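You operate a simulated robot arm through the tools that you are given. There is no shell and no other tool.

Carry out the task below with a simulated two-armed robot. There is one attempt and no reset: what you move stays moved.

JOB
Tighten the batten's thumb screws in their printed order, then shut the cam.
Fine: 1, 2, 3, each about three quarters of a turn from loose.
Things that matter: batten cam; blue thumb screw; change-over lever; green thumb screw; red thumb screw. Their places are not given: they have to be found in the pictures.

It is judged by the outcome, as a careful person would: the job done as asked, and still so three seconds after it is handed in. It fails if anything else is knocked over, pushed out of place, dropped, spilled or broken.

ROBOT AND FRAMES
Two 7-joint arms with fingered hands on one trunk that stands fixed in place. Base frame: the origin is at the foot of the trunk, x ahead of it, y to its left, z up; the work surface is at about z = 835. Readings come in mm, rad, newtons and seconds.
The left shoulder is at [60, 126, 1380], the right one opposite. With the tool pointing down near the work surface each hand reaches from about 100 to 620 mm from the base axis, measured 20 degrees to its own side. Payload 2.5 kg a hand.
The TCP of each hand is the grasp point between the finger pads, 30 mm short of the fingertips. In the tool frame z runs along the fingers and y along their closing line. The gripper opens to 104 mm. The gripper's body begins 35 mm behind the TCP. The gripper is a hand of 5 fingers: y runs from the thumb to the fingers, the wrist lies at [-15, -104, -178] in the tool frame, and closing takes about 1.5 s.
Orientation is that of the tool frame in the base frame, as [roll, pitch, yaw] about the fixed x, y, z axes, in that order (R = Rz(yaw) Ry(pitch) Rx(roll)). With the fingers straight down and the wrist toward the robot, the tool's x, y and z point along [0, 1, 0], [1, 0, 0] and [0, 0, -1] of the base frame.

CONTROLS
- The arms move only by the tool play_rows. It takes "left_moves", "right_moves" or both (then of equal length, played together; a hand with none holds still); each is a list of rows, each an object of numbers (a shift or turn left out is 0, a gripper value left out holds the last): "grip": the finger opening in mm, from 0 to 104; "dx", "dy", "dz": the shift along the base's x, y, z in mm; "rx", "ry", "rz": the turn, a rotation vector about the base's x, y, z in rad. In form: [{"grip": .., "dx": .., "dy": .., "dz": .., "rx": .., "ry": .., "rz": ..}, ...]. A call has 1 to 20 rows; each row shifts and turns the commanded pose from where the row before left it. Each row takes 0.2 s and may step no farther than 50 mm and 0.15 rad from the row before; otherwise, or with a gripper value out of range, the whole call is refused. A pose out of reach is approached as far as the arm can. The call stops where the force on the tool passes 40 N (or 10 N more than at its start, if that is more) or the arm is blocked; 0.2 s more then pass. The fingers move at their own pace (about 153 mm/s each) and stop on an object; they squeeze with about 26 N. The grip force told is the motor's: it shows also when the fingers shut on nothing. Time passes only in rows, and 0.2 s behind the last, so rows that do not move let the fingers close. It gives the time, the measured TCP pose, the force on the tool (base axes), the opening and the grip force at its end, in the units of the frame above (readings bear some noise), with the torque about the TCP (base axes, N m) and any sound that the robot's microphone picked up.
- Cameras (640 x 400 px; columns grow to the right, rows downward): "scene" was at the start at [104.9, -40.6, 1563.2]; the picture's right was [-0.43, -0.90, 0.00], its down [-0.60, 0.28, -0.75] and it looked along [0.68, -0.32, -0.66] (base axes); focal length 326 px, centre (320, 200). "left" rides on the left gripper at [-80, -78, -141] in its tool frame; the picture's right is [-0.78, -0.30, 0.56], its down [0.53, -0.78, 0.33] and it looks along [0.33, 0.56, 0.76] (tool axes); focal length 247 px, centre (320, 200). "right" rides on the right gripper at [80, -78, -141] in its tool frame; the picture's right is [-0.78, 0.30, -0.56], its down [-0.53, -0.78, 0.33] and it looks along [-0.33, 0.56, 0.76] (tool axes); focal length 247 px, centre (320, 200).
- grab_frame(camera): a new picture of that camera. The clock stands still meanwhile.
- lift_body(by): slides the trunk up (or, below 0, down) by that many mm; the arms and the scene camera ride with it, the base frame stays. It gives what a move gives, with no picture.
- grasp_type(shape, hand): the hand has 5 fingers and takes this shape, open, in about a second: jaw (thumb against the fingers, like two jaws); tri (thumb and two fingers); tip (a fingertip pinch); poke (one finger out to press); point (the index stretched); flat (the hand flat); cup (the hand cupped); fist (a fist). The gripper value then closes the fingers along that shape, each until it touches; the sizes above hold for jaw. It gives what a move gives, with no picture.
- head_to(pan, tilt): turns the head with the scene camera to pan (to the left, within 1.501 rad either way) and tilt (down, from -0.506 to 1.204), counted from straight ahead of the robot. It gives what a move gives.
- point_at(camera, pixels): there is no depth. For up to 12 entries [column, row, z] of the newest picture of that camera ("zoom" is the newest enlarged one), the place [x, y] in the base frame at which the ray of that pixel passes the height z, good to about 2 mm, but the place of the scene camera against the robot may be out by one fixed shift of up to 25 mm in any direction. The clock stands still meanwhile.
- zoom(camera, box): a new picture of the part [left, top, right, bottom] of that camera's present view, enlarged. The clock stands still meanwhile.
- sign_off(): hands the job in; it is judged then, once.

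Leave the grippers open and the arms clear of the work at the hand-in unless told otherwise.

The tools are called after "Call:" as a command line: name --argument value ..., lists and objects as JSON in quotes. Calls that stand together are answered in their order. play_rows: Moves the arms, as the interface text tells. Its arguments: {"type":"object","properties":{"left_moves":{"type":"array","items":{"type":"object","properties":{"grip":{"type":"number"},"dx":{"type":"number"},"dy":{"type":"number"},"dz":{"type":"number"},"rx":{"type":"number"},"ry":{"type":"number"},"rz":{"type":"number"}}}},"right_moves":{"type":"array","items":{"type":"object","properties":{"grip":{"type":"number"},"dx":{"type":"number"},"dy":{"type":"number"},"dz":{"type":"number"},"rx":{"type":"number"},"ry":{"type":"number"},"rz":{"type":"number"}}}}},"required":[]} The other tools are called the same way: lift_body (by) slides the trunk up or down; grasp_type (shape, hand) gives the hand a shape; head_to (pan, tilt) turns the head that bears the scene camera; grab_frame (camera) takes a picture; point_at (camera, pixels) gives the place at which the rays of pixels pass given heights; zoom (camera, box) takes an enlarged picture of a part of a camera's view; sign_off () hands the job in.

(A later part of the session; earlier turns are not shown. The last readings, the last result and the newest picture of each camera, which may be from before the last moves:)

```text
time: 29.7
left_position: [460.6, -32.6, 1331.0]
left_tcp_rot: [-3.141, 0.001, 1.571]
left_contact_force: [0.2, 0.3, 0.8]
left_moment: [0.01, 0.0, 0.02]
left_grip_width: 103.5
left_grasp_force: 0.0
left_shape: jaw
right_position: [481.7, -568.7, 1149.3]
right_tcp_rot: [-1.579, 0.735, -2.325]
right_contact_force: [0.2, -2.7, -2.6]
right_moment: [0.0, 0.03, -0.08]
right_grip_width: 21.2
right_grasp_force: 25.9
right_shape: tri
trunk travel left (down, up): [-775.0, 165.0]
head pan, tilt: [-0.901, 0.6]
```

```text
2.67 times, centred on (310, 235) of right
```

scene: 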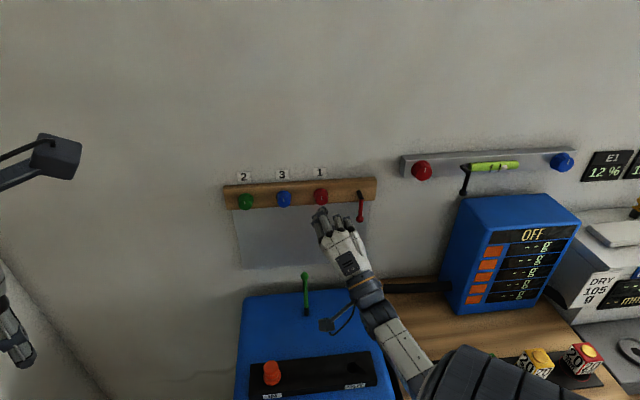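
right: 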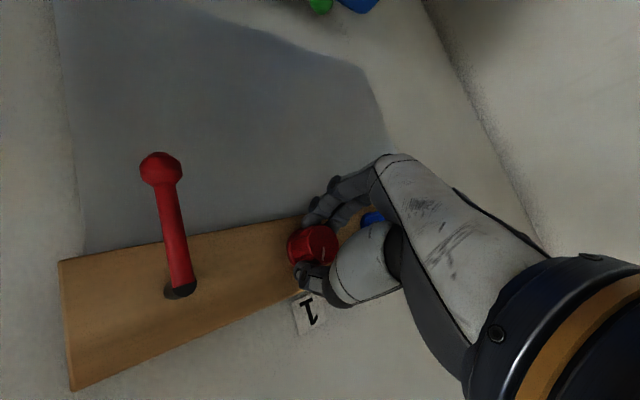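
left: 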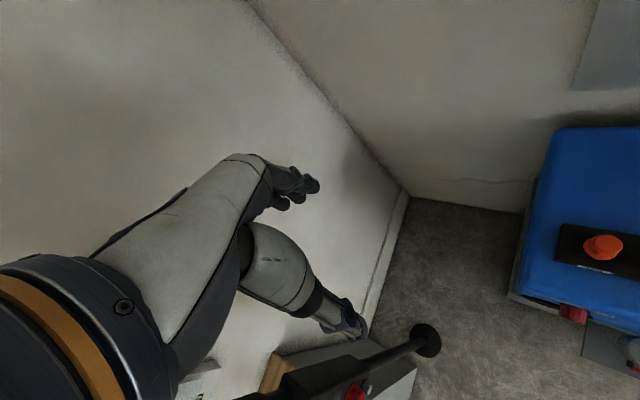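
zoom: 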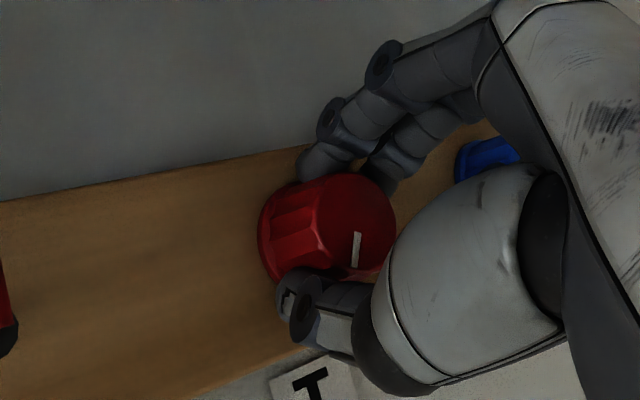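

The mark keeps its place relative to the hand, so the knob turns with it. I continue to complete a 135° stroke.

Call:
play_rows --right_moves '[{"rx": 0.1008, "ry": -0.0946}, {"rx": 0.1008, "ry": -0.0946}, {"rx": 0.1008, "ry": -0.0946}, {"rx": 0.1008, "ry": -0.0946}, {"rx": 0.1008, "ry": -0.0946}, {"rx": 0.1008, "ry": -0.0946}, {"rx": 0.1008, "ry": -0.0946}, {"rx": 0.1008, "ry": -0.0946}, {"rx": 0.1008, "ry": -0.0946}, {"rx": 0.1008, "ry": -0.0946}, {"rx": 0.1008, "ry": -0.0946}, {"rx": 0.1008, "ry": -0.0946}, {"rx": 0.1008, "ry": -0.0946}, {}]'

Call:
grab_frame --camera "right"

Call:
zoom --camera "right" --box '[220, 160, 400, 310]'

Call:
grab_frame --camera "scene"

```text
time: 32.7
left_position: [459.6, -32.2, 1330.4]
left_tcp_rot: [3.142, 0.0, 1.571]
left_contact_force: [-0.2, -0.4, 0.8]
left_moment: [-0.01, 0.03, -0.01]
left_grip_width: 104.0
left_grasp_force: 0.0
left_shape: jaw
right_position: [462.5, -605.4, 1280.7]
right_tcp_rot: [1.562, 0.676, 0.813]
right_contact_force: [0.5, -0.4, 0.5]
right_moment: [0.02, 0.01, -0.05]
right_grip_width: 14.9
right_grasp_force: 25.4
right_shape: tri
right hand out of reach, approached as far as the arm can: row 5, 6, 7, 9, 10, 11, 12, 13
trunk travel left (down, up): [-775.0, 165.0]
head pan, tilt: [-0.901, 0.6]
```

```text
taken
```

right: 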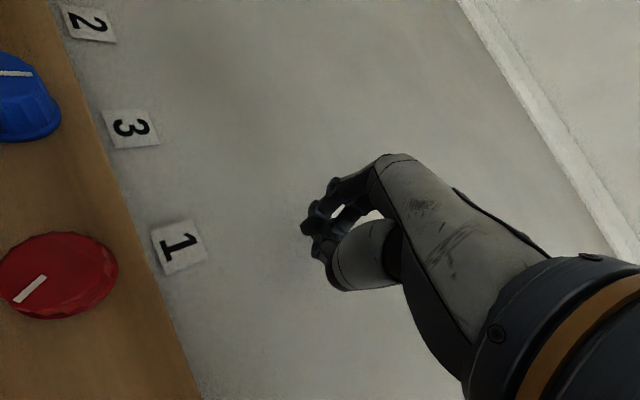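

```text
2.67 times, centred on (310, 235) of right
```

zoom: 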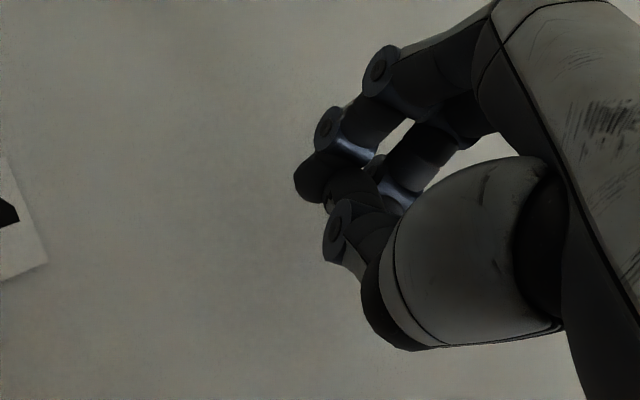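

```text
taken
```

scene: 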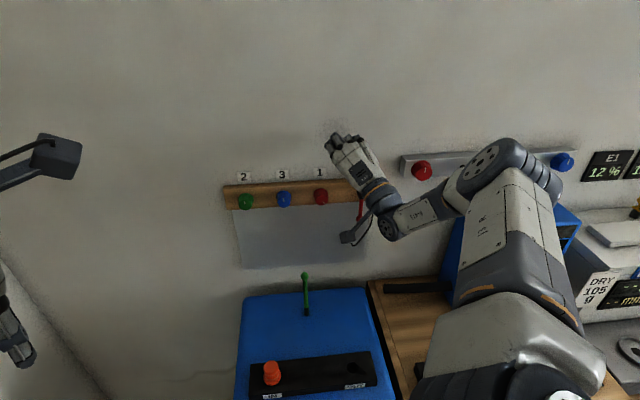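

The arm ran out of reach mid-stroke and the hand slipped off upward (TCP now z≈1281); "out of reach" rows mean I must use shorter strokes near the wall. I first back straight away from the wall, then inspect the knob and the cam.

Call:
play_rows --right_moves '[{"dx": -10.9, "dy": 10.3}, {"dx": -14.6, "dy": 13.7}, {"dx": -14.6, "dy": 13.7}, {"dx": -14.6, "dy": 13.7}, {"dx": -14.6, "dy": 13.7}, {"dx": -14.6, "dy": 13.7}, {}]'

Call:
grab_frame --camera "right"

Call:
grab_frame --camera "scene"

Call:
zoom --camera "scene" --box '[220, 150, 420, 280]'

```text
time: 34.3
left_position: [459.5, -31.9, 1331.8]
left_tcp_rot: [-3.141, -0.001, 1.571]
left_contact_force: [0.2, -0.1, 0.2]
left_moment: [-0.01, -0.05, -0.01]
left_grip_width: 103.8
left_grasp_force: 0.0
left_shape: jaw
right_position: [379.5, -525.9, 1278.5]
right_tcp_rot: [1.561, 0.679, 0.813]
right_contact_force: [0.4, 0.5, 0.0]
right_moment: [-0.02, -0.02, 0.02]
right_grip_width: 15.0
right_grasp_force: 25.9
right_shape: tri
trunk travel left (down, up): [-775.0, 165.0]
head pan, tilt: [-0.901, 0.6]
```

```text
taken
```

right: 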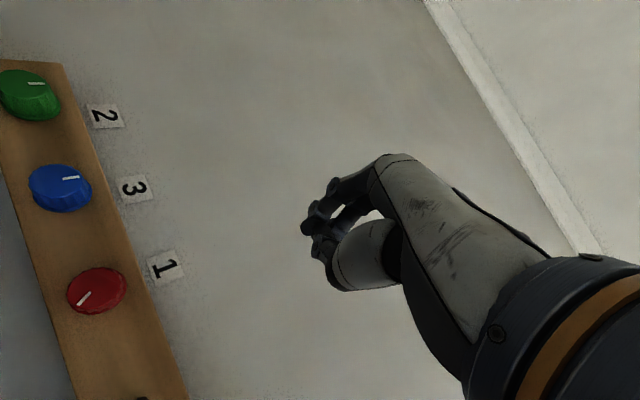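

```text
taken
```

scene: 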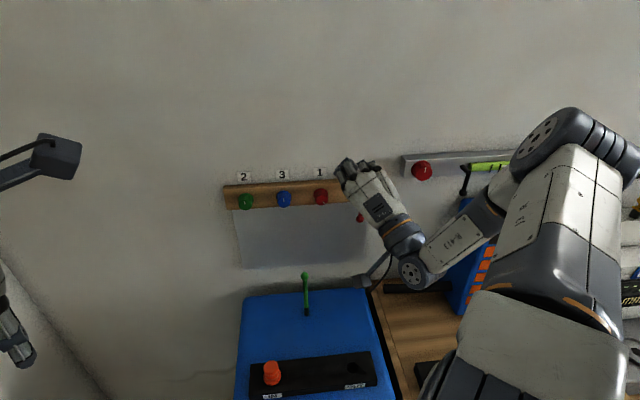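

```text
3.08 times, centred on (320, 215) of scene
```

zoom: 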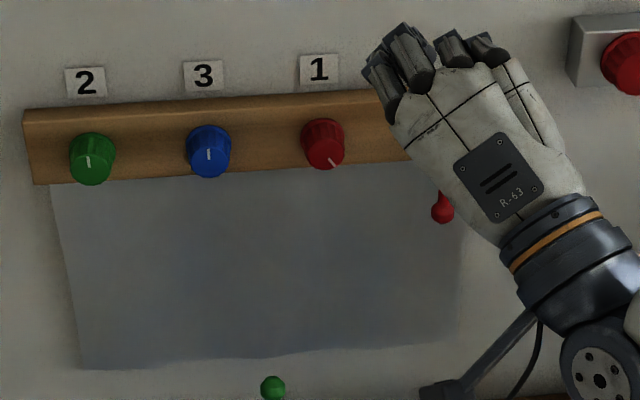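

Good news: nothing else moved, and the red mark now points to the lower right (about 135° clockwise), so the stroke took effect before the hand slipped off. The geometry suggests lowering the trunk would give the right arm more range at the wall. I check first what lies under the left hand.

Call:
head_to --pan 0.2 --tilt 0.8

Call:
grab_frame --camera "scene"

Call:
grab_frame --camera "left"

```text
time: 35.6
left_position: [458.9, -31.1, 1330.9]
left_tcp_rot: [3.14, 0.0, 1.57]
left_contact_force: [0.0, -0.8, -0.8]
left_moment: [0.0, 0.0, -0.03]
left_grip_width: 103.5
left_grasp_force: 0.1
left_shape: jaw
right_position: [380.0, -526.0, 1279.5]
right_tcp_rot: [1.56, 0.681, 0.811]
right_contact_force: [-0.8, 0.3, 0.0]
right_moment: [-0.02, 0.01, 0.04]
right_grip_width: 15.0
right_grasp_force: 25.9
right_shape: tri
trunk travel left (down, up): [-775.0, 165.0]
head pan, tilt: [0.201, 0.799]
```

```text
taken
```

scene: 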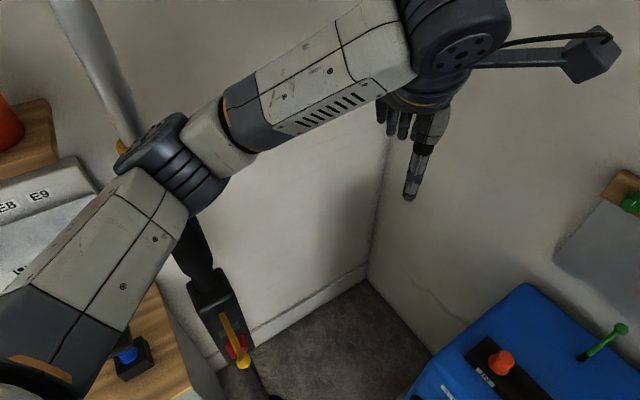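

```text
taken
```

left: 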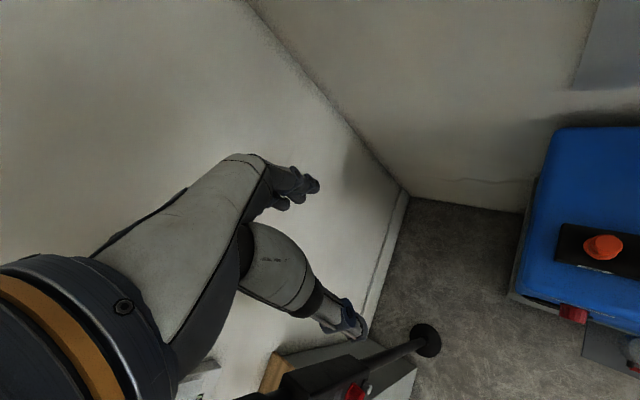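

A black stand is close under the left elbow, so I will not lower the trunk. Instead I'll use shorter strokes (finger-down side, φ about −110° to −20°). First I measure the red mark's present angle in the wrist view, and look back with the head.

Call:
head_to --pan -0.8 --tilt 0.6

Call:
zoom --camera "right" --box '[40, 250, 168, 330]'

Call:
zoom --camera "scene" --box '[240, 170, 400, 270]'

```text
time: 36.9
left_position: [459.8, -31.6, 1331.6]
left_tcp_rot: [3.141, -0.001, 1.572]
left_contact_force: [-0.2, 0.4, 1.0]
left_moment: [-0.03, 0.0, -0.01]
left_grip_width: 103.6
left_grasp_force: 0.1
left_shape: jaw
right_position: [378.8, -526.3, 1279.5]
right_tcp_rot: [1.561, 0.679, 0.814]
right_contact_force: [0.7, 0.2, -0.1]
right_moment: [-0.03, 0.0, -0.01]
right_grip_width: 15.1
right_grasp_force: 26.0
right_shape: tri
trunk travel left (down, up): [-775.0, 165.0]
head pan, tilt: [-0.799, 0.6]
```

```text
5.00 times, centred on (104, 290) of right
```

zoom: 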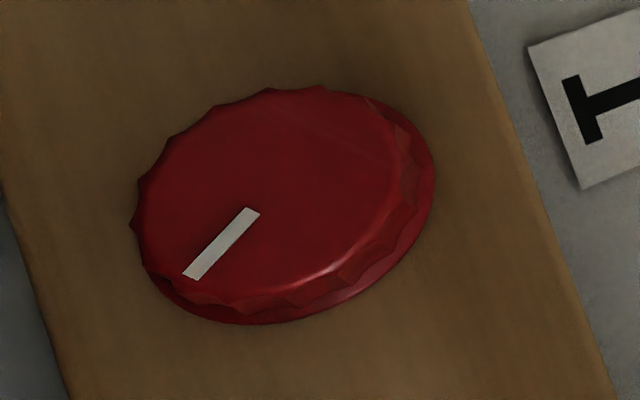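

```text
4.00 times, centred on (320, 220) of scene
```

zoom: 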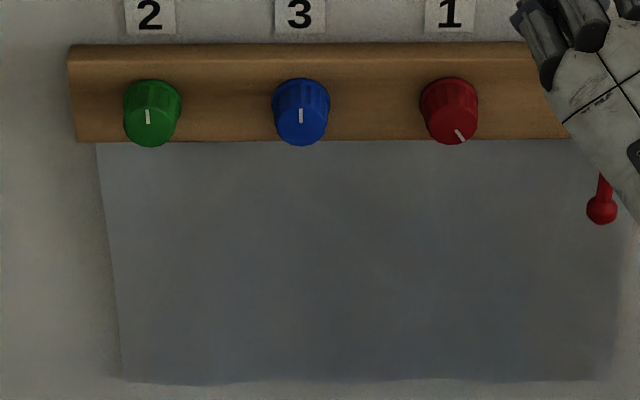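

Red now reads about 146° clockwise from where it started (mark at lower right), so ~124° remain. I bring the hand back to stand-off before the red knob at φ ≈ −80° with the fingers open.

Call:
play_rows --right_moves '[{"rx": -0.1042, "ry": 0.0977, "dx": 2.25, "dy": 1.3, "dz": -2, "grip": 64}, {"rx": -0.1042, "ry": 0.0977, "dx": 2.25, "dy": 1.3, "dz": -2}, {"rx": -0.1042, "ry": 0.0977, "dx": 2.25, "dy": 1.3, "dz": -2}, {"rx": -0.1042, "ry": 0.0977, "dx": 2.25, "dy": 1.3, "dz": -2}, {"rx": -0.1042, "ry": 0.0977, "dx": 2.25, "dy": 1.3, "dz": -10}, {"rx": -0.1042, "ry": 0.0977, "dx": 2.25, "dy": 1.3, "dz": -10}, {"rx": -0.1042, "ry": 0.0977, "dx": 2.25, "dy": 1.3, "dz": -10}, {"rx": -0.1042, "ry": 0.0977, "dx": 2.25, "dy": 1.3, "dz": -10}, {"rx": -0.1042, "ry": 0.0977, "dx": 2.25, "dy": 1.3, "dz": -10}, {"rx": -0.1042, "ry": 0.0977, "dx": 2.25, "dy": 1.3, "dz": -10}, {"rx": -0.1042, "ry": 0.0977, "dx": 2.25, "dy": 1.3, "dz": -10}, {"rx": -0.1042, "ry": 0.0977, "dx": 2.25, "dy": 1.3, "dz": -10}, {"rx": -0.1042, "ry": 0.0977, "dx": 2.25, "dy": 1.3, "dz": -10}, {"rx": -0.1042, "ry": 0.0977, "dx": 2.25, "dy": 1.3, "dz": -10}, {"rx": -0.1042, "ry": 0.0977, "dx": 2.25, "dy": 1.3, "dz": -10}, {"rx": -0.1042, "ry": 0.0977, "dx": 2.25, "dy": 1.3, "dz": -10}, {}]'

Call:
grab_frame --camera "scene"

Call:
grab_frame --camera "right"

```text
time: 40.5
left_position: [458.1, -31.7, 1330.8]
left_tcp_rot: [3.141, 0.0, 1.572]
left_contact_force: [0.5, -0.1, 0.0]
left_moment: [0.01, -0.01, 0.03]
left_grip_width: 103.8
left_grasp_force: 0.1
left_shape: jaw
right_position: [412.8, -505.5, 1152.7]
right_tcp_rot: [-1.577, 0.176, -2.322]
right_contact_force: [-0.4, 0.3, 0.0]
right_moment: [0.02, 0.02, -0.01]
right_grip_width: 63.6
right_grasp_force: 0.0
right_shape: tri
trunk travel left (down, up): [-775.0, 165.0]
head pan, tilt: [-0.799, 0.6]
```

```text
taken
```

scene: 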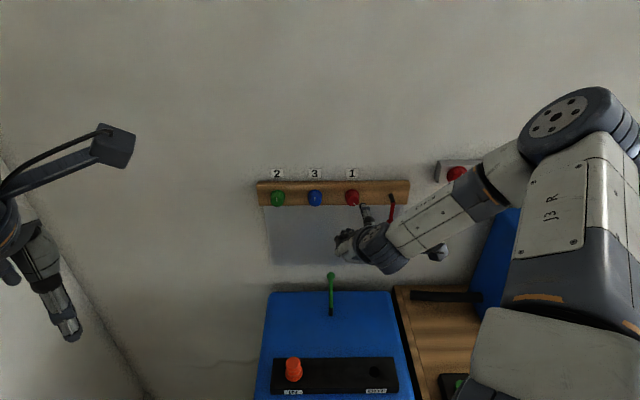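

```text
taken
```

right: 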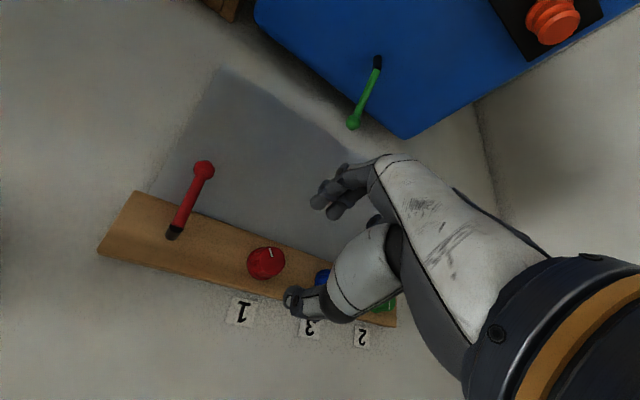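

The hand is back at φ ≈ −80° before the red knob. I zoom to re-check centring (on-axis pixel is about (367,169) in this zoom).

Call:
zoom --camera "right" --box '[225, 240, 305, 290]'

```text
8.00 times, centred on (265, 265) of right
```

zoom: 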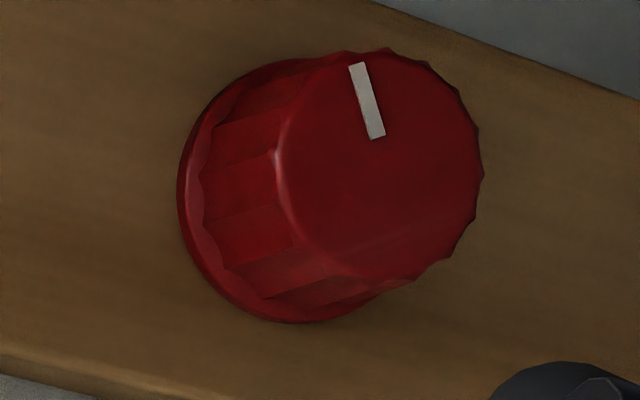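

The knob is about 1.2 mm left and 0.9 mm below my axis; I correct and test whether the hand can roll further to φ ≈ −115° here at stand-off, to get a longer stroke.

Call:
play_rows --right_moves '[{"dx": 0.8, "dy": 0.9, "dz": -0.9}, {"rx": -0.089, "ry": 0.0835}, {"rx": -0.089, "ry": 0.0835}, {"rx": -0.089, "ry": 0.0835}, {"rx": -0.089, "ry": 0.0835}, {"rx": -0.089, "ry": 0.0835}, {}]'

Call:
grab_frame --camera "scene"

Call:
zoom --camera "right" --box '[225, 240, 305, 290]'

```text
time: 42.1
left_position: [459.1, -31.7, 1331.9]
left_tcp_rot: [-3.141, 0.0, 1.571]
left_contact_force: [0.2, 0.3, -0.4]
left_moment: [-0.01, 0.01, 0.0]
left_grip_width: 104.1
left_grasp_force: 0.1
left_shape: jaw
right_position: [413.5, -503.8, 1149.8]
right_tcp_rot: [-1.579, -0.434, -2.32]
right_contact_force: [-0.3, 0.2, 0.1]
right_moment: [0.0, -0.01, -0.01]
right_grip_width: 63.5
right_grasp_force: 0.0
right_shape: tri
trunk travel left (down, up): [-775.0, 165.0]
head pan, tilt: [-0.799, 0.6]
```

```text
taken
```

scene: 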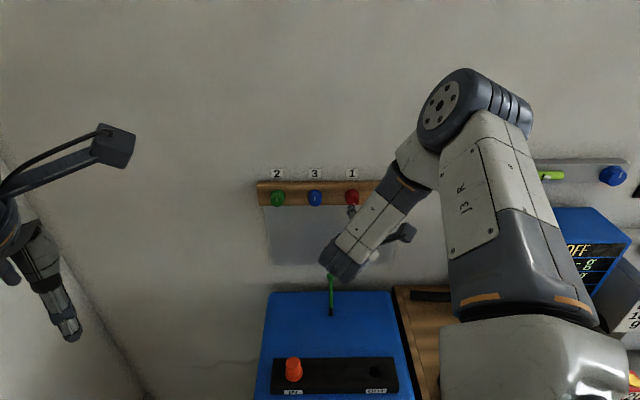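

```text
8.00 times, centred on (265, 265) of right
```

zoom: 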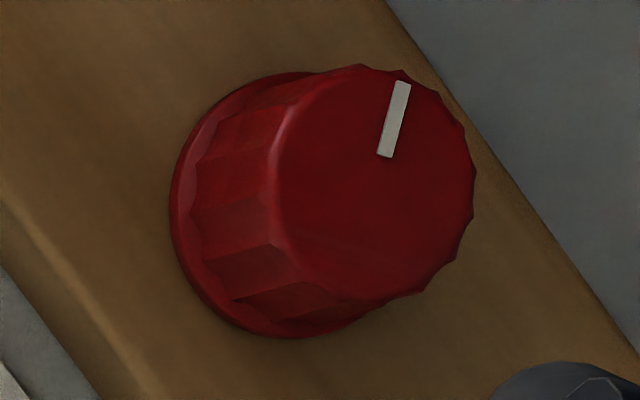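

φ ≈ −115° is fine. I advance 94 mm onto the red knob with the fingers open at 64 mm, and look.

Call:
play_rows --right_moves '[{"dx": 0.4, "dy": 0.4, "dz": 0.3}, {"dx": 13.7, "dy": -12.8}, {"dx": 13.7, "dy": -12.8}, {"dx": 13.7, "dy": -12.8}, {"dx": 13.7, "dy": -12.8}, {"dx": 4.6, "dy": -4.4}, {"dx": 4.6, "dy": -4.4}, {"dx": 4.5, "dy": -4.3}, {}]'

Call:
zoom --camera "right" --box '[220, 160, 400, 310]'

```text
time: 44.1
left_position: [459.3, -32.1, 1331.0]
left_tcp_rot: [-3.141, -0.001, 1.57]
left_contact_force: [1.0, 0.1, 0.2]
left_moment: [0.03, 0.0, -0.02]
left_grip_width: 103.7
left_grasp_force: 0.1
left_shape: jaw
right_position: [484.8, -569.8, 1150.2]
right_tcp_rot: [-1.579, -0.433, -2.319]
right_contact_force: [0.1, 0.3, -0.1]
right_moment: [-0.01, 0.01, 0.0]
right_grip_width: 63.7
right_grasp_force: 0.0
right_shape: tri
trunk travel left (down, up): [-775.0, 165.0]
head pan, tilt: [-0.799, 0.6]
```

```text
2.67 times, centred on (310, 235) of right
```

zoom: 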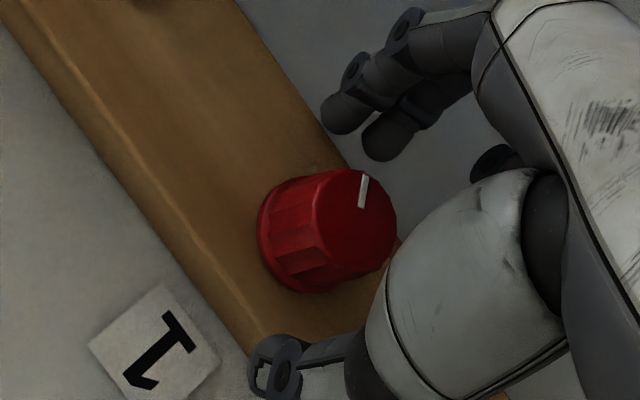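

Centred as before. I close the grip, then turn clockwise 0.70 rad as a first part.

Call:
play_rows --right_moves '[{"grip": 10}, {}, {}, {}, {}, {}, {"rx": 0.1021, "ry": -0.0958}, {"rx": 0.1021, "ry": -0.0958}, {"rx": 0.1021, "ry": -0.0958}, {"rx": 0.1021, "ry": -0.0958}, {"rx": 0.1021, "ry": -0.0958}]'

Call:
zoom --camera "right" --box '[220, 160, 400, 310]'

```text
time: 46.5
left_position: [459.1, -32.1, 1330.9]
left_tcp_rot: [3.141, -0.002, 1.571]
left_contact_force: [0.2, 0.1, -0.1]
left_moment: [-0.01, 0.02, -0.02]
left_grip_width: 103.6
left_grasp_force: 0.0
left_shape: jaw
right_position: [483.3, -568.4, 1151.3]
right_tcp_rot: [-1.576, 0.27, -2.322]
right_contact_force: [2.0, -5.9, 1.2]
right_moment: [-0.08, -0.06, -0.12]
right_grip_width: 21.0
right_grasp_force: 26.1
right_shape: tri
trunk travel left (down, up): [-775.0, 165.0]
head pan, tilt: [-0.799, 0.6]
```

```text
2.67 times, centred on (310, 235) of right
```

zoom: 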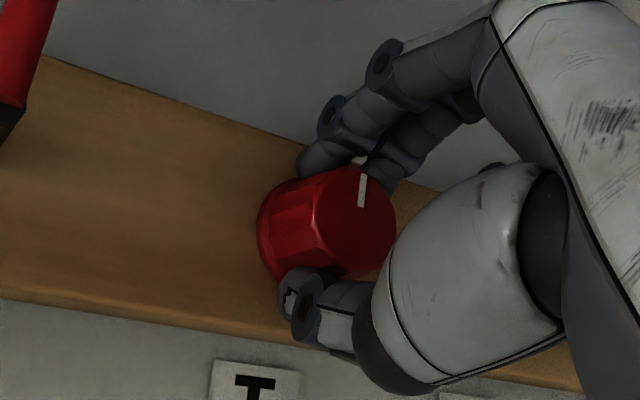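

Turning well with the knob following. I continue 4 rows (to φ ≈ −43°).

Call:
play_rows --right_moves '[{"rx": 0.1021, "ry": -0.0958}, {"rx": 0.1021, "ry": -0.0958}, {"rx": 0.1021, "ry": -0.0958}, {"rx": 0.1021, "ry": -0.0958}]'

Call:
grab_frame --camera "scene"

```text
time: 47.5
left_position: [459.2, -32.2, 1329.9]
left_tcp_rot: [-3.141, -0.001, 1.569]
left_contact_force: [-0.4, 0.0, -0.6]
left_moment: [0.01, -0.02, 0.01]
left_grip_width: 103.9
left_grasp_force: 0.1
left_shape: jaw
right_position: [482.6, -569.8, 1149.7]
right_tcp_rot: [-1.578, 0.826, -2.322]
right_contact_force: [1.0, -6.2, 0.8]
right_moment: [-0.08, -0.05, -0.17]
right_grip_width: 20.9
right_grasp_force: 26.0
right_shape: tri
trunk travel left (down, up): [-775.0, 165.0]
head pan, tilt: [-0.799, 0.6]
```

```text
taken
```

scene: 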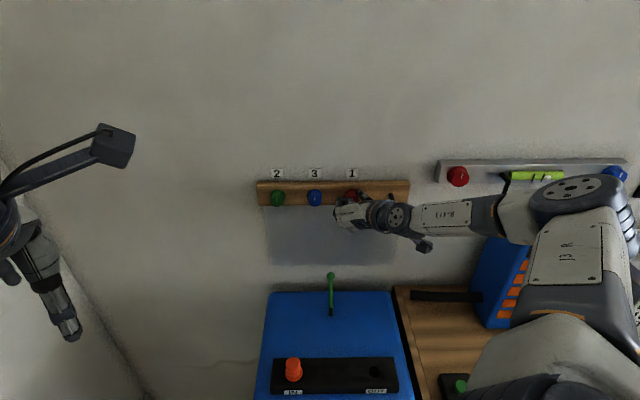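

72° done on this grip. I go 3 more rows (to φ ≈ −19°), within the range that proved reachable.

Call:
play_rows --right_moves '[{"rx": 0.1021, "ry": -0.0958}, {"rx": 0.1021, "ry": -0.0958}, {"rx": 0.1021, "ry": -0.0958}]'

Call:
zoom --camera "right" --box '[220, 160, 400, 310]'

```text
time: 48.3
left_position: [459.4, -33.7, 1330.8]
left_tcp_rot: [-3.14, -0.004, 1.57]
left_contact_force: [-1.0, -0.5, 0.2]
left_moment: [0.0, -0.02, -0.01]
left_grip_width: 103.8
left_grasp_force: 0.1
left_shape: jaw
right_position: [483.2, -570.3, 1150.6]
right_tcp_rot: [-1.576, 1.248, -2.323]
right_contact_force: [2.1, -7.3, -2.4]
right_moment: [0.0, 0.01, -0.21]
right_grip_width: 20.8
right_grasp_force: 26.2
right_shape: tri
trunk travel left (down, up): [-775.0, 165.0]
head pan, tilt: [-0.799, 0.6]
```

```text
2.67 times, centred on (310, 235) of right
```

zoom: 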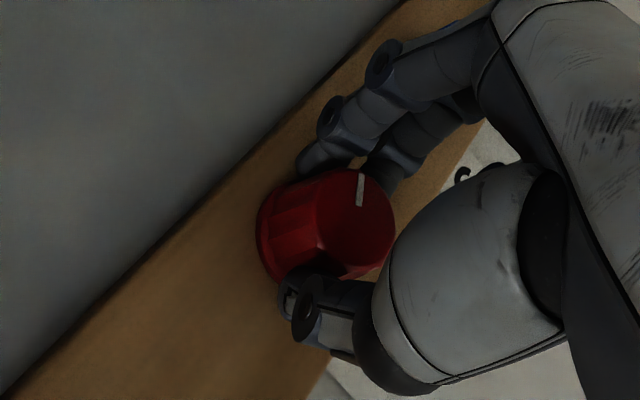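

φ ≈ −18.5°, red total ≈ 242°. I try two more rows carefully.

Call:
play_rows --right_moves '[{"rx": 0.1021, "ry": -0.0958}, {"rx": 0.1021, "ry": -0.0958}]'

```text
time: 48.9
left_position: [457.5, -30.0, 1332.9]
left_tcp_rot: [3.14, 0.001, 1.571]
left_contact_force: [-0.3, 0.0, 0.5]
left_moment: [0.05, -0.02, -0.01]
left_grip_width: 103.8
left_grasp_force: 0.0
left_shape: jaw
right_position: [478.8, -579.0, 1178.1]
right_tcp_rot: [-1.523, 1.484, -2.254]
right_contact_force: [-7.7, 24.3, -5.0]
right_moment: [0.14, 0.01, 0.74]
right_grip_width: 17.4
right_grasp_force: 25.5
right_shape: tri
right hand out of reach, approached as far as the arm can: row 1, 2
trunk travel left (down, up): [-775.0, 165.0]
head pan, tilt: [-0.799, 0.6]
```

That is the limit: the arm drifted up (z 1178). I open the fingers and back straight off.

Call:
play_rows --right_moves '[{"grip": 64}, {}, {}, {"dx": -7.3, "dy": 6.8}, {"dx": -14.6, "dy": 13.7}, {"dx": -14.6, "dy": 13.7}, {"dx": -14.6, "dy": 13.7}, {"dx": -14.6, "dy": 13.7}, {}]'

Call:
grab_frame --camera "scene"

Call:
grab_frame --camera "right"

Call:
zoom --camera "scene" --box '[240, 170, 400, 270]'

```text
time: 50.9
left_position: [459.8, -31.0, 1330.9]
left_tcp_rot: [-3.141, -0.001, 1.571]
left_contact_force: [0.4, 0.1, -0.4]
left_moment: [-0.03, 0.02, -0.03]
left_grip_width: 104.0
left_grasp_force: 0.0
left_shape: jaw
right_position: [413.8, -523.1, 1176.7]
right_tcp_rot: [-1.477, 1.526, -2.224]
right_contact_force: [-0.1, -0.2, 0.4]
right_moment: [0.0, 0.03, 0.05]
right_grip_width: 63.9
right_grasp_force: 0.1
right_shape: tri
trunk travel left (down, up): [-775.0, 165.0]
head pan, tilt: [-0.799, 0.6]
```

```text
taken
```

scene: 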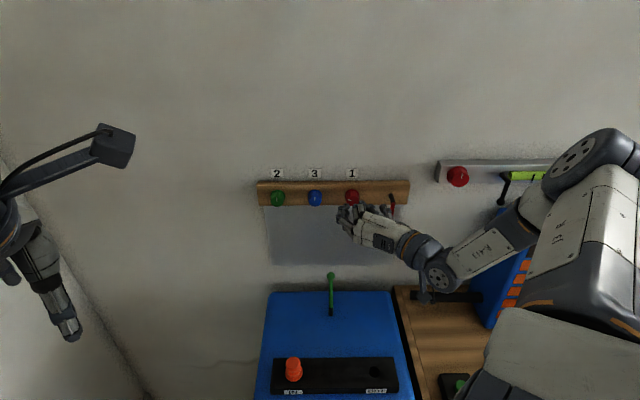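

```text
taken
```

right: 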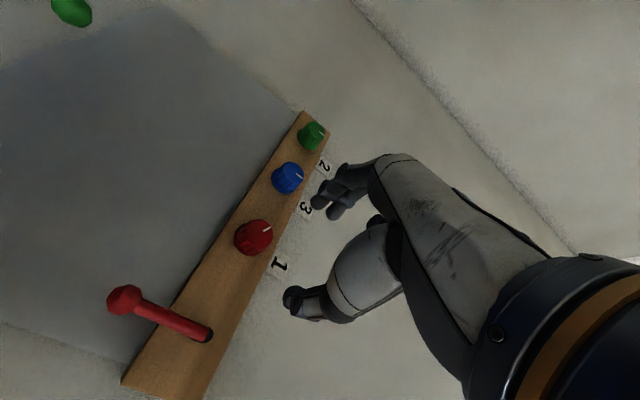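

```text
4.00 times, centred on (320, 220) of scene
```

zoom: 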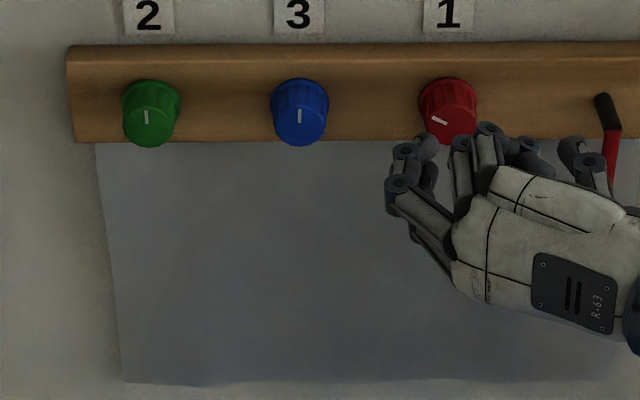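

I zoom on the red knob in the wrist view to read its mark.

Call:
zoom --camera "right" --box '[215, 212, 295, 262]'

```text
8.00 times, centred on (255, 237) of right
```

zoom: 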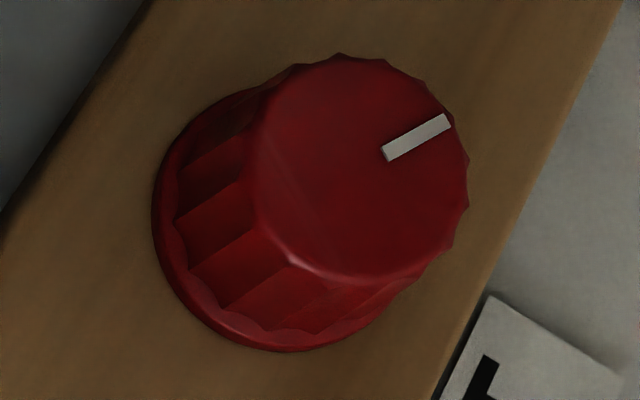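

From this view the red mark points to about 10 o'clock, i.e. ≈ 302° – the slip dragged it ~30° beyond three quarters. I'll return to stand-off at φ ≈ −60°, verify the angle, and turn it back about 30°.

Call:
play_rows --right_moves '[{"rx": -0.1042, "ry": 0.0977, "dx": 0.2, "dy": 2.6, "dz": -3.7}, {"rx": -0.1042, "ry": 0.0977, "dx": 0.2, "dy": 2.6, "dz": -3.7}, {"rx": -0.1042, "ry": 0.0977, "dx": 0.2, "dy": 2.6, "dz": -3.7}, {"rx": -0.1042, "ry": 0.0977, "dx": 0.2, "dy": 2.6, "dz": -3.7}, {"rx": -0.1042, "ry": 0.0977, "dx": 0.2, "dy": 2.6, "dz": -3.7}, {"rx": -0.1042, "ry": 0.0977, "dx": 0.2, "dy": 2.6, "dz": -3.7}, {"rx": -0.1042, "ry": 0.0977, "dx": 0.1, "dy": 2.6, "dz": -3.8}, {}]'

Call:
grab_frame --camera "right"

Call:
zoom --camera "right" --box '[225, 240, 305, 290]'

Call:
zoom --camera "scene" --box '[240, 170, 400, 270]'

```text
time: 52.7
left_position: [459.8, -31.7, 1330.9]
left_tcp_rot: [3.141, 0.0, 1.571]
left_contact_force: [-0.4, 0.6, -0.2]
left_moment: [0.0, -0.04, 0.04]
left_grip_width: 103.8
left_grasp_force: 0.0
left_shape: jaw
right_position: [413.4, -505.6, 1149.9]
right_tcp_rot: [-1.577, 0.524, -2.323]
right_contact_force: [-0.1, 0.3, -0.1]
right_moment: [0.02, 0.01, -0.01]
right_grip_width: 64.0
right_grasp_force: 0.0
right_shape: tri
trunk travel left (down, up): [-775.0, 165.0]
head pan, tilt: [-0.799, 0.6]
```

```text
taken
```

right: 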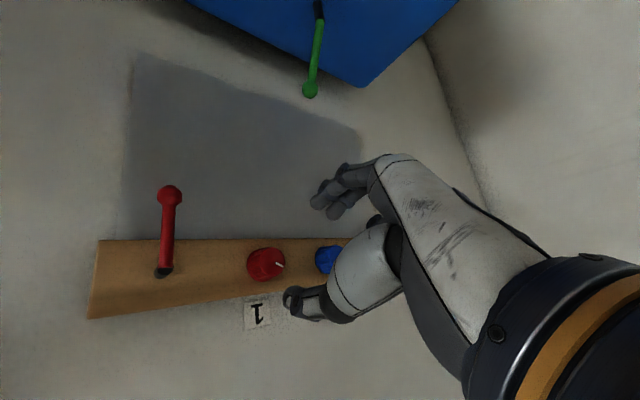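

```text
8.00 times, centred on (265, 265) of right
```

zoom: 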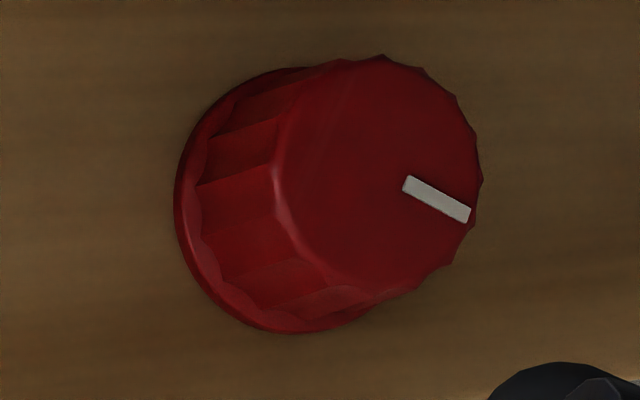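

```text
4.00 times, centred on (320, 220) of scene
```

zoom: 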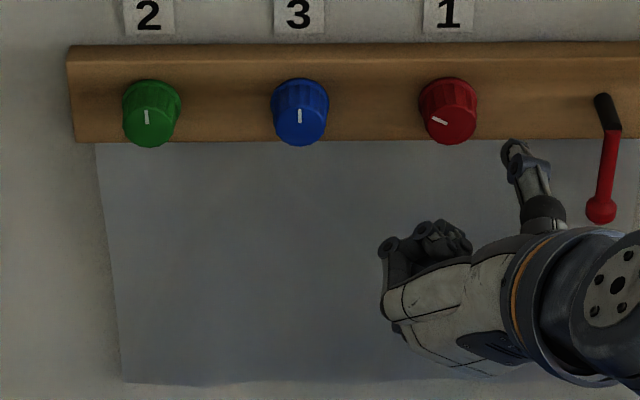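

Red reads ≈ 298–300°. I advance at φ ≈ −60°, grip, turn back 0.51 rad (29°), open and retreat.

Call:
play_rows --right_moves '[{"dx": 0.7, "dy": 0.7, "dz": 0.5}, {"dx": 13.7, "dy": -12.8}, {"dx": 13.7, "dy": -12.8}, {"dx": 13.7, "dy": -12.8}, {"dx": 13.7, "dy": -12.8}, {"dx": 4.6, "dy": -4.4}, {"dx": 4.6, "dy": -4.4}, {"dx": 4.5, "dy": -4.3}, {}, {"grip": 10}, {}, {}, {}, {}, {}, {}]'

Call:
zoom --camera "right" --box '[220, 160, 400, 310]'

```text
time: 56.1
left_position: [458.9, -31.6, 1329.8]
left_tcp_rot: [-3.141, -0.001, 1.572]
left_contact_force: [-0.4, 0.3, -0.1]
left_moment: [-0.02, 0.0, 0.0]
left_grip_width: 103.8
left_grasp_force: 0.0
left_shape: jaw
right_position: [483.4, -569.9, 1151.1]
right_tcp_rot: [-1.575, 0.528, -2.321]
right_contact_force: [3.1, -1.0, 0.8]
right_moment: [-0.01, -0.03, 0.01]
right_grip_width: 21.4
right_grasp_force: 26.3
right_shape: tri
trunk travel left (down, up): [-775.0, 165.0]
head pan, tilt: [-0.799, 0.6]
```

```text
2.67 times, centred on (310, 235) of right
```

zoom: 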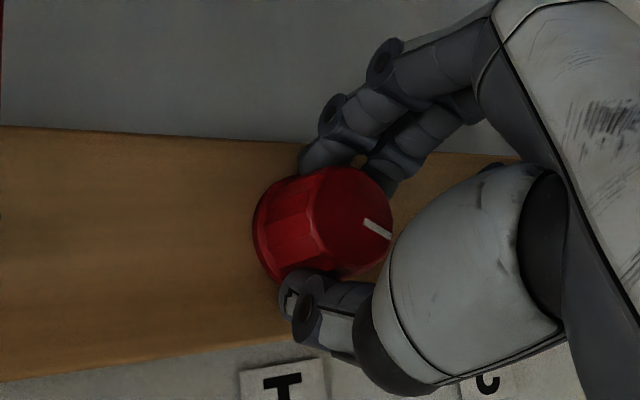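

Firm grip (26 N), low side forces. I turn it back 0.51 rad, then open and retreat to stand-off.

Call:
play_rows --right_moves '[{"rx": -0.093, "ry": 0.0872}, {"rx": -0.093, "ry": 0.0872}, {"rx": -0.093, "ry": 0.0872}, {"rx": -0.093, "ry": 0.0872}, {}, {"grip": 64}, {}, {}, {"dx": -7.3, "dy": 6.8}, {"dx": -14.6, "dy": 13.7}, {"dx": -14.6, "dy": 13.7}, {"dx": -14.6, "dy": 13.7}, {"dx": -14.6, "dy": 13.7}, {}]'

Call:
grab_frame --camera "right"

Call:
zoom --camera "right" --box '[225, 235, 321, 295]'

Call:
zoom --camera "scene" --box '[240, 170, 400, 270]'

```text
time: 59.1
left_position: [459.5, -32.2, 1330.8]
left_tcp_rot: [-3.142, 0.0, 1.571]
left_contact_force: [0.1, 0.3, 0.8]
left_moment: [-0.02, 0.0, 0.02]
left_grip_width: 103.8
left_grasp_force: 0.0
left_shape: jaw
right_position: [419.2, -507.2, 1148.4]
right_tcp_rot: [-1.577, 0.017, -2.319]
right_contact_force: [-0.1, -0.3, 0.7]
right_moment: [0.01, -0.02, -0.01]
right_grip_width: 63.6
right_grasp_force: 0.0
right_shape: tri
trunk travel left (down, up): [-775.0, 165.0]
head pan, tilt: [-0.799, 0.6]
```

```text
taken
```

right: 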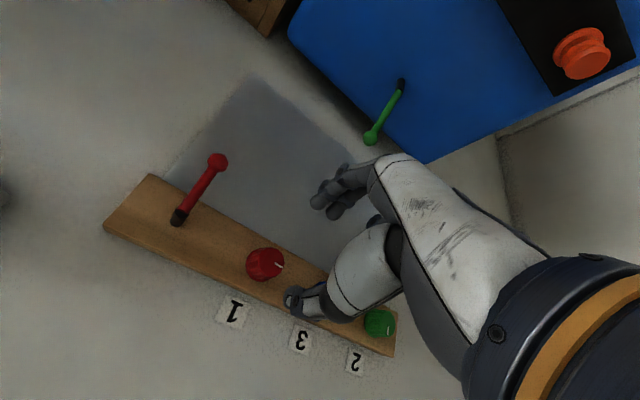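

```text
6.67 times, centred on (273, 265) of right
```

zoom: 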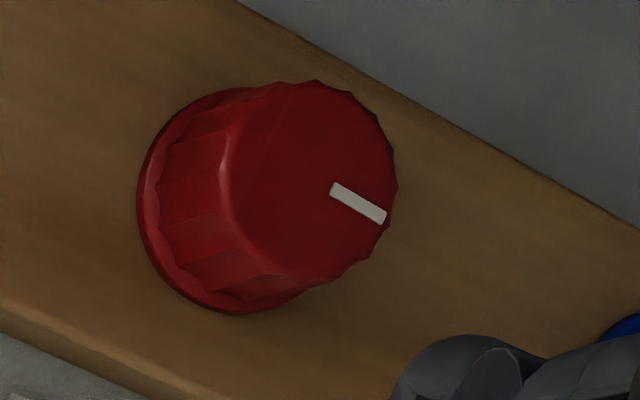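

```text
4.00 times, centred on (320, 220) of scene
```

zoom: 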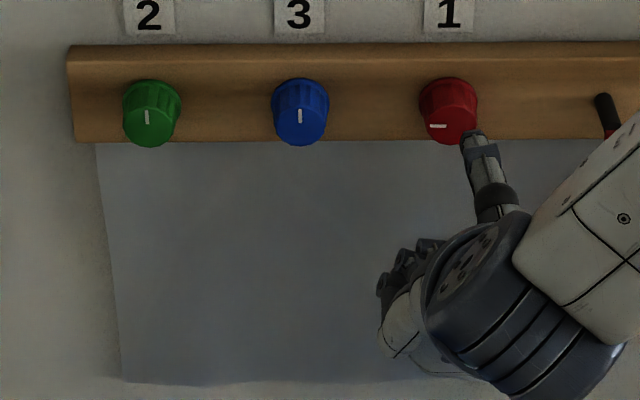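

The red mark now points straight left (270° clockwise): screw 1 done. Next is screw 2 (green), 180 mm to the left along the batten. I move the hand there at stand-off.

Call:
play_rows --right_moves '[{"dx": 17.2, "dy": 25.0}, {"dx": 20.5, "dy": 21.9}, {"dx": 20.5, "dy": 21.9}, {"dx": 20.5, "dy": 21.9}, {"dx": 20.5, "dy": 21.9}, {"dx": 20.5, "dy": 21.9, "dz": 1}, {}]'

Call:
grab_frame --camera "right"

Call:
zoom --camera "right" --box '[225, 240, 305, 290]'

Call:
grab_frame --camera "scene"

```text
time: 60.7
left_position: [460.9, -31.6, 1330.6]
left_tcp_rot: [3.141, 0.0, 1.57]
left_contact_force: [-0.1, 0.0, 0.2]
left_moment: [0.01, 0.02, 0.0]
left_grip_width: 103.9
left_grasp_force: 0.1
left_shape: jaw
right_position: [536.0, -373.4, 1150.1]
right_tcp_rot: [-1.578, 0.018, -2.321]
right_contact_force: [0.2, -0.2, -0.4]
right_moment: [0.0, -0.01, 0.01]
right_grip_width: 63.4
right_grasp_force: 0.0
right_shape: tri
trunk travel left (down, up): [-775.0, 165.0]
head pan, tilt: [-0.799, 0.6]
```

```text
taken
```

right: 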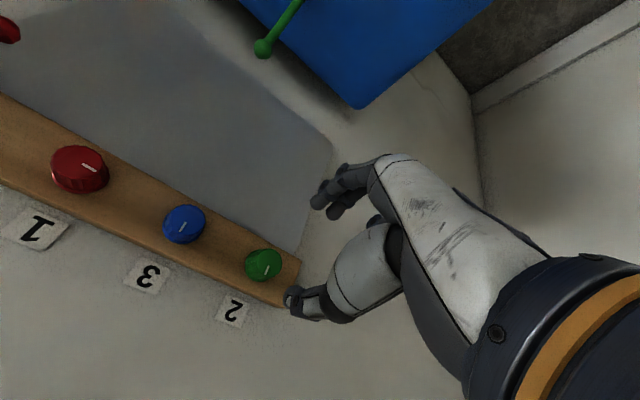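

```text
8.00 times, centred on (265, 265) of right
```

zoom: 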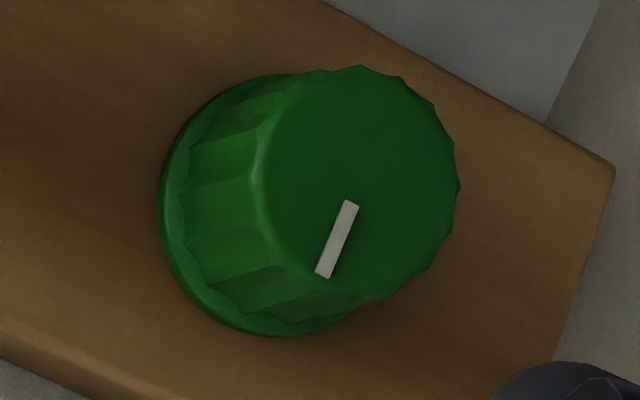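

```text
taken
```

scene: 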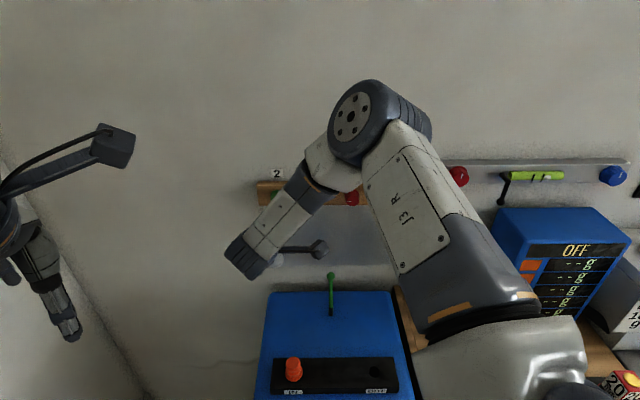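

Green's mark points up (start). Its centre is ~0.5 mm right and 2.2 mm above my axis; I correct, roll to φ ≈ −112°, and check again before advancing.

Call:
play_rows --right_moves '[{"dx": -0.4, "dy": -0.4, "dz": 2.2, "rx": -0.0977, "ry": 0.0916}, {"rx": -0.0977, "ry": 0.0916}, {"rx": -0.0977, "ry": 0.0916}, {}]'

Call:
zoom --camera "right" --box '[225, 240, 305, 290]'

```text
time: 61.7
left_position: [459.6, -31.3, 1330.3]
left_tcp_rot: [3.141, -0.001, 1.569]
left_contact_force: [-0.3, 0.5, 0.7]
left_moment: [-0.02, 0.01, 0.02]
left_grip_width: 103.8
left_grasp_force: 0.1
left_shape: jaw
right_position: [521.7, -383.5, 1173.7]
right_tcp_rot: [-1.58, -0.386, -2.319]
right_contact_force: [0.4, 0.2, -0.1]
right_moment: [0.0, -0.01, -0.01]
right_grip_width: 63.4
right_grasp_force: 0.0
right_shape: tri
right hand out of reach, approached as far as the arm can: row 1, 2, 3
trunk travel left (down, up): [-775.0, 165.0]
head pan, tilt: [-0.799, 0.6]
```

```text
8.00 times, centred on (265, 265) of right
```

zoom: 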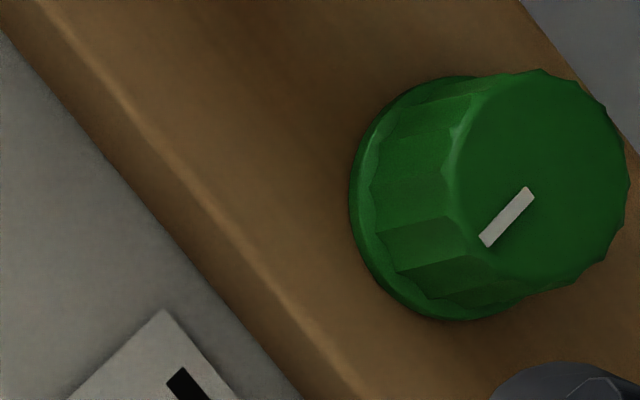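

Left of centre the limit is the other way: φ below −89° is out of reach here (hand drifted up to z 1174). I roll back to φ ≈ −75° and return to the green axis.

Call:
play_rows --right_moves '[{"rx": 0.0948, "ry": -0.0889, "dx": 2.8, "dy": 1.9, "dz": -4.3}, {"rx": 0.0948, "ry": -0.0889, "dx": 2.8, "dy": 1.9, "dz": -4.3}, {"rx": 0.0948, "ry": -0.0889, "dx": 2.8, "dy": 1.9, "dz": -4.3}, {"rx": 0.0948, "ry": -0.0889, "dx": 2.8, "dy": 2.0, "dz": -4.3}, {"rx": 0.0948, "ry": -0.0889, "dx": 2.7, "dy": 2.0, "dz": -4.2}, {}]'

Call:
zoom --camera "right" --box '[225, 240, 305, 290]'

Call:
grab_frame --camera "scene"

```text
time: 63.1
left_position: [458.8, -31.2, 1331.8]
left_tcp_rot: [3.141, -0.001, 1.572]
left_contact_force: [0.4, 0.4, 0.0]
left_moment: [0.02, -0.03, 0.03]
left_grip_width: 103.7
left_grasp_force: 0.0
left_shape: jaw
right_position: [534.3, -374.9, 1153.3]
right_tcp_rot: [-1.577, 0.267, -2.321]
right_contact_force: [0.3, -0.1, 0.3]
right_moment: [0.04, 0.03, 0.0]
right_grip_width: 63.7
right_grasp_force: 0.0
right_shape: tri
trunk travel left (down, up): [-775.0, 165.0]
head pan, tilt: [-0.799, 0.6]
```

```text
8.00 times, centred on (265, 265) of right
```

zoom: 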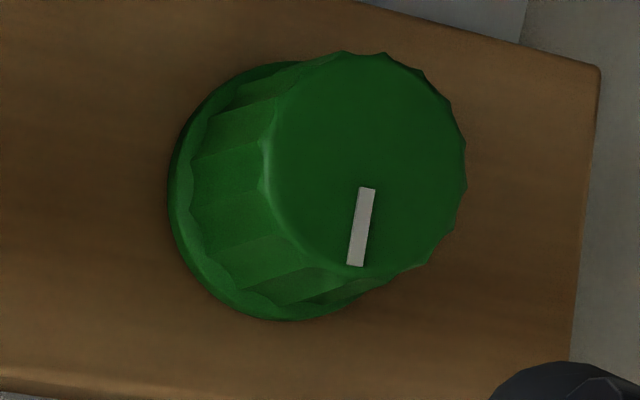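

```text
taken
```

scene: 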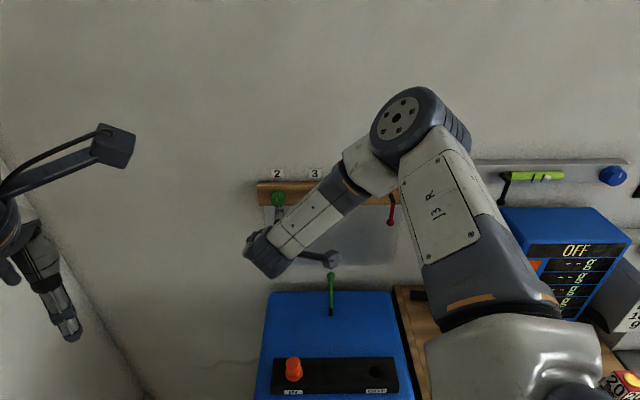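

Centred within 1 mm. To find the usable roll range near the wall without touching, I advance to just before the knob face (tips ~10 mm short of it) and roll clockwise step by step.

Call:
play_rows --right_moves '[{"dx": -0.5, "dy": -0.6}, {"dx": 12.0, "dy": -11.3}, {"dx": 12.0, "dy": -11.3}, {"dx": 12.0, "dy": -11.3}, {"dx": 12.0, "dy": -11.3}, {"rx": 0.1021, "ry": -0.0958}, {"rx": 0.1021, "ry": -0.0958}, {"rx": 0.1021, "ry": -0.0958}, {"rx": 0.1021, "ry": -0.0958}, {"rx": 0.1021, "ry": -0.0958}, {"rx": 0.1021, "ry": -0.0958}, {}]'

Call:
grab_frame --camera "scene"

```text
time: 65.7
left_position: [459.7, -30.9, 1332.0]
left_tcp_rot: [3.141, -0.001, 1.571]
left_contact_force: [-0.8, 0.5, 0.6]
left_moment: [-0.05, 0.03, 0.02]
left_grip_width: 103.9
left_grasp_force: 0.1
left_shape: jaw
right_position: [580.3, -420.0, 1160.3]
right_tcp_rot: [-1.566, 1.104, -2.31]
right_contact_force: [0.7, -0.1, -0.5]
right_moment: [0.04, -0.01, -0.04]
right_grip_width: 63.5
right_grasp_force: 0.0
right_shape: tri
right hand out of reach, approached as far as the arm can: row 11
trunk travel left (down, up): [-775.0, 165.0]
head pan, tilt: [-0.799, 0.6]
```

```text
taken
```

scene: 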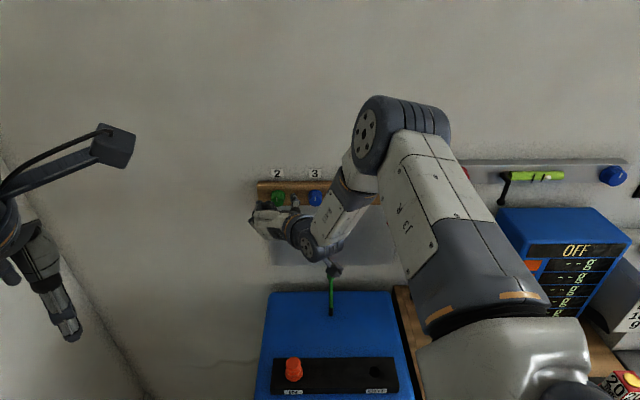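

Near the wall the usable clockwise end for green is about φ ≈ −33° (row at −27° was out of reach). I roll back to −75° re-centred, then test the other end to about −92°.

Call:
play_rows --right_moves '[{"rx": -0.1021, "ry": 0.0958, "dx": 0.7, "dy": -0.3, "dz": -3.5}, {"rx": -0.1021, "ry": 0.0958, "dx": 0.8, "dy": -0.4, "dz": -3.5}, {"rx": -0.1021, "ry": 0.0958}, {"rx": -0.1021, "ry": 0.0958}, {"rx": -0.1021, "ry": 0.0958}, {"rx": -0.1021, "ry": 0.0958}, {"rx": -0.1021, "ry": 0.0958}, {"rx": -0.1021, "ry": 0.0958}, {}]'

Call:
zoom --camera "right" --box '[220, 160, 400, 310]'

```text
time: 67.7
left_position: [459.6, -32.3, 1331.0]
left_tcp_rot: [-3.141, -0.001, 1.573]
left_contact_force: [0.3, 0.2, 0.2]
left_moment: [-0.01, -0.02, -0.02]
left_grip_width: 103.8
left_grasp_force: 0.1
left_shape: jaw
right_position: [574.0, -422.7, 1161.1]
right_tcp_rot: [-1.579, -0.018, -2.32]
right_contact_force: [-0.7, 0.0, 0.2]
right_moment: [-0.03, -0.01, 0.01]
right_grip_width: 63.5
right_grasp_force: 0.0
right_shape: tri
right hand out of reach, approached as far as the arm can: row 8
trunk travel left (down, up): [-775.0, 165.0]
head pan, tilt: [-0.799, 0.6]
```

```text
2.67 times, centred on (310, 235) of right
```

zoom: 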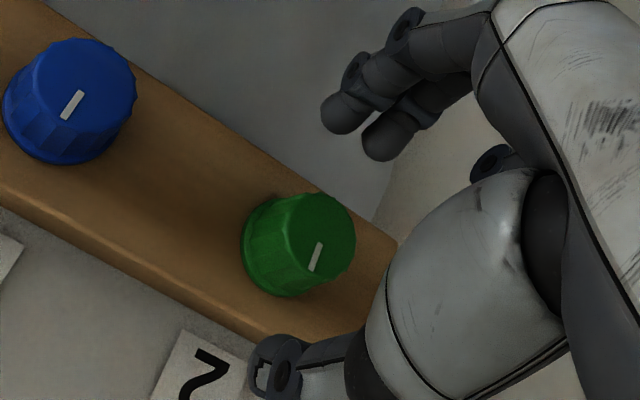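

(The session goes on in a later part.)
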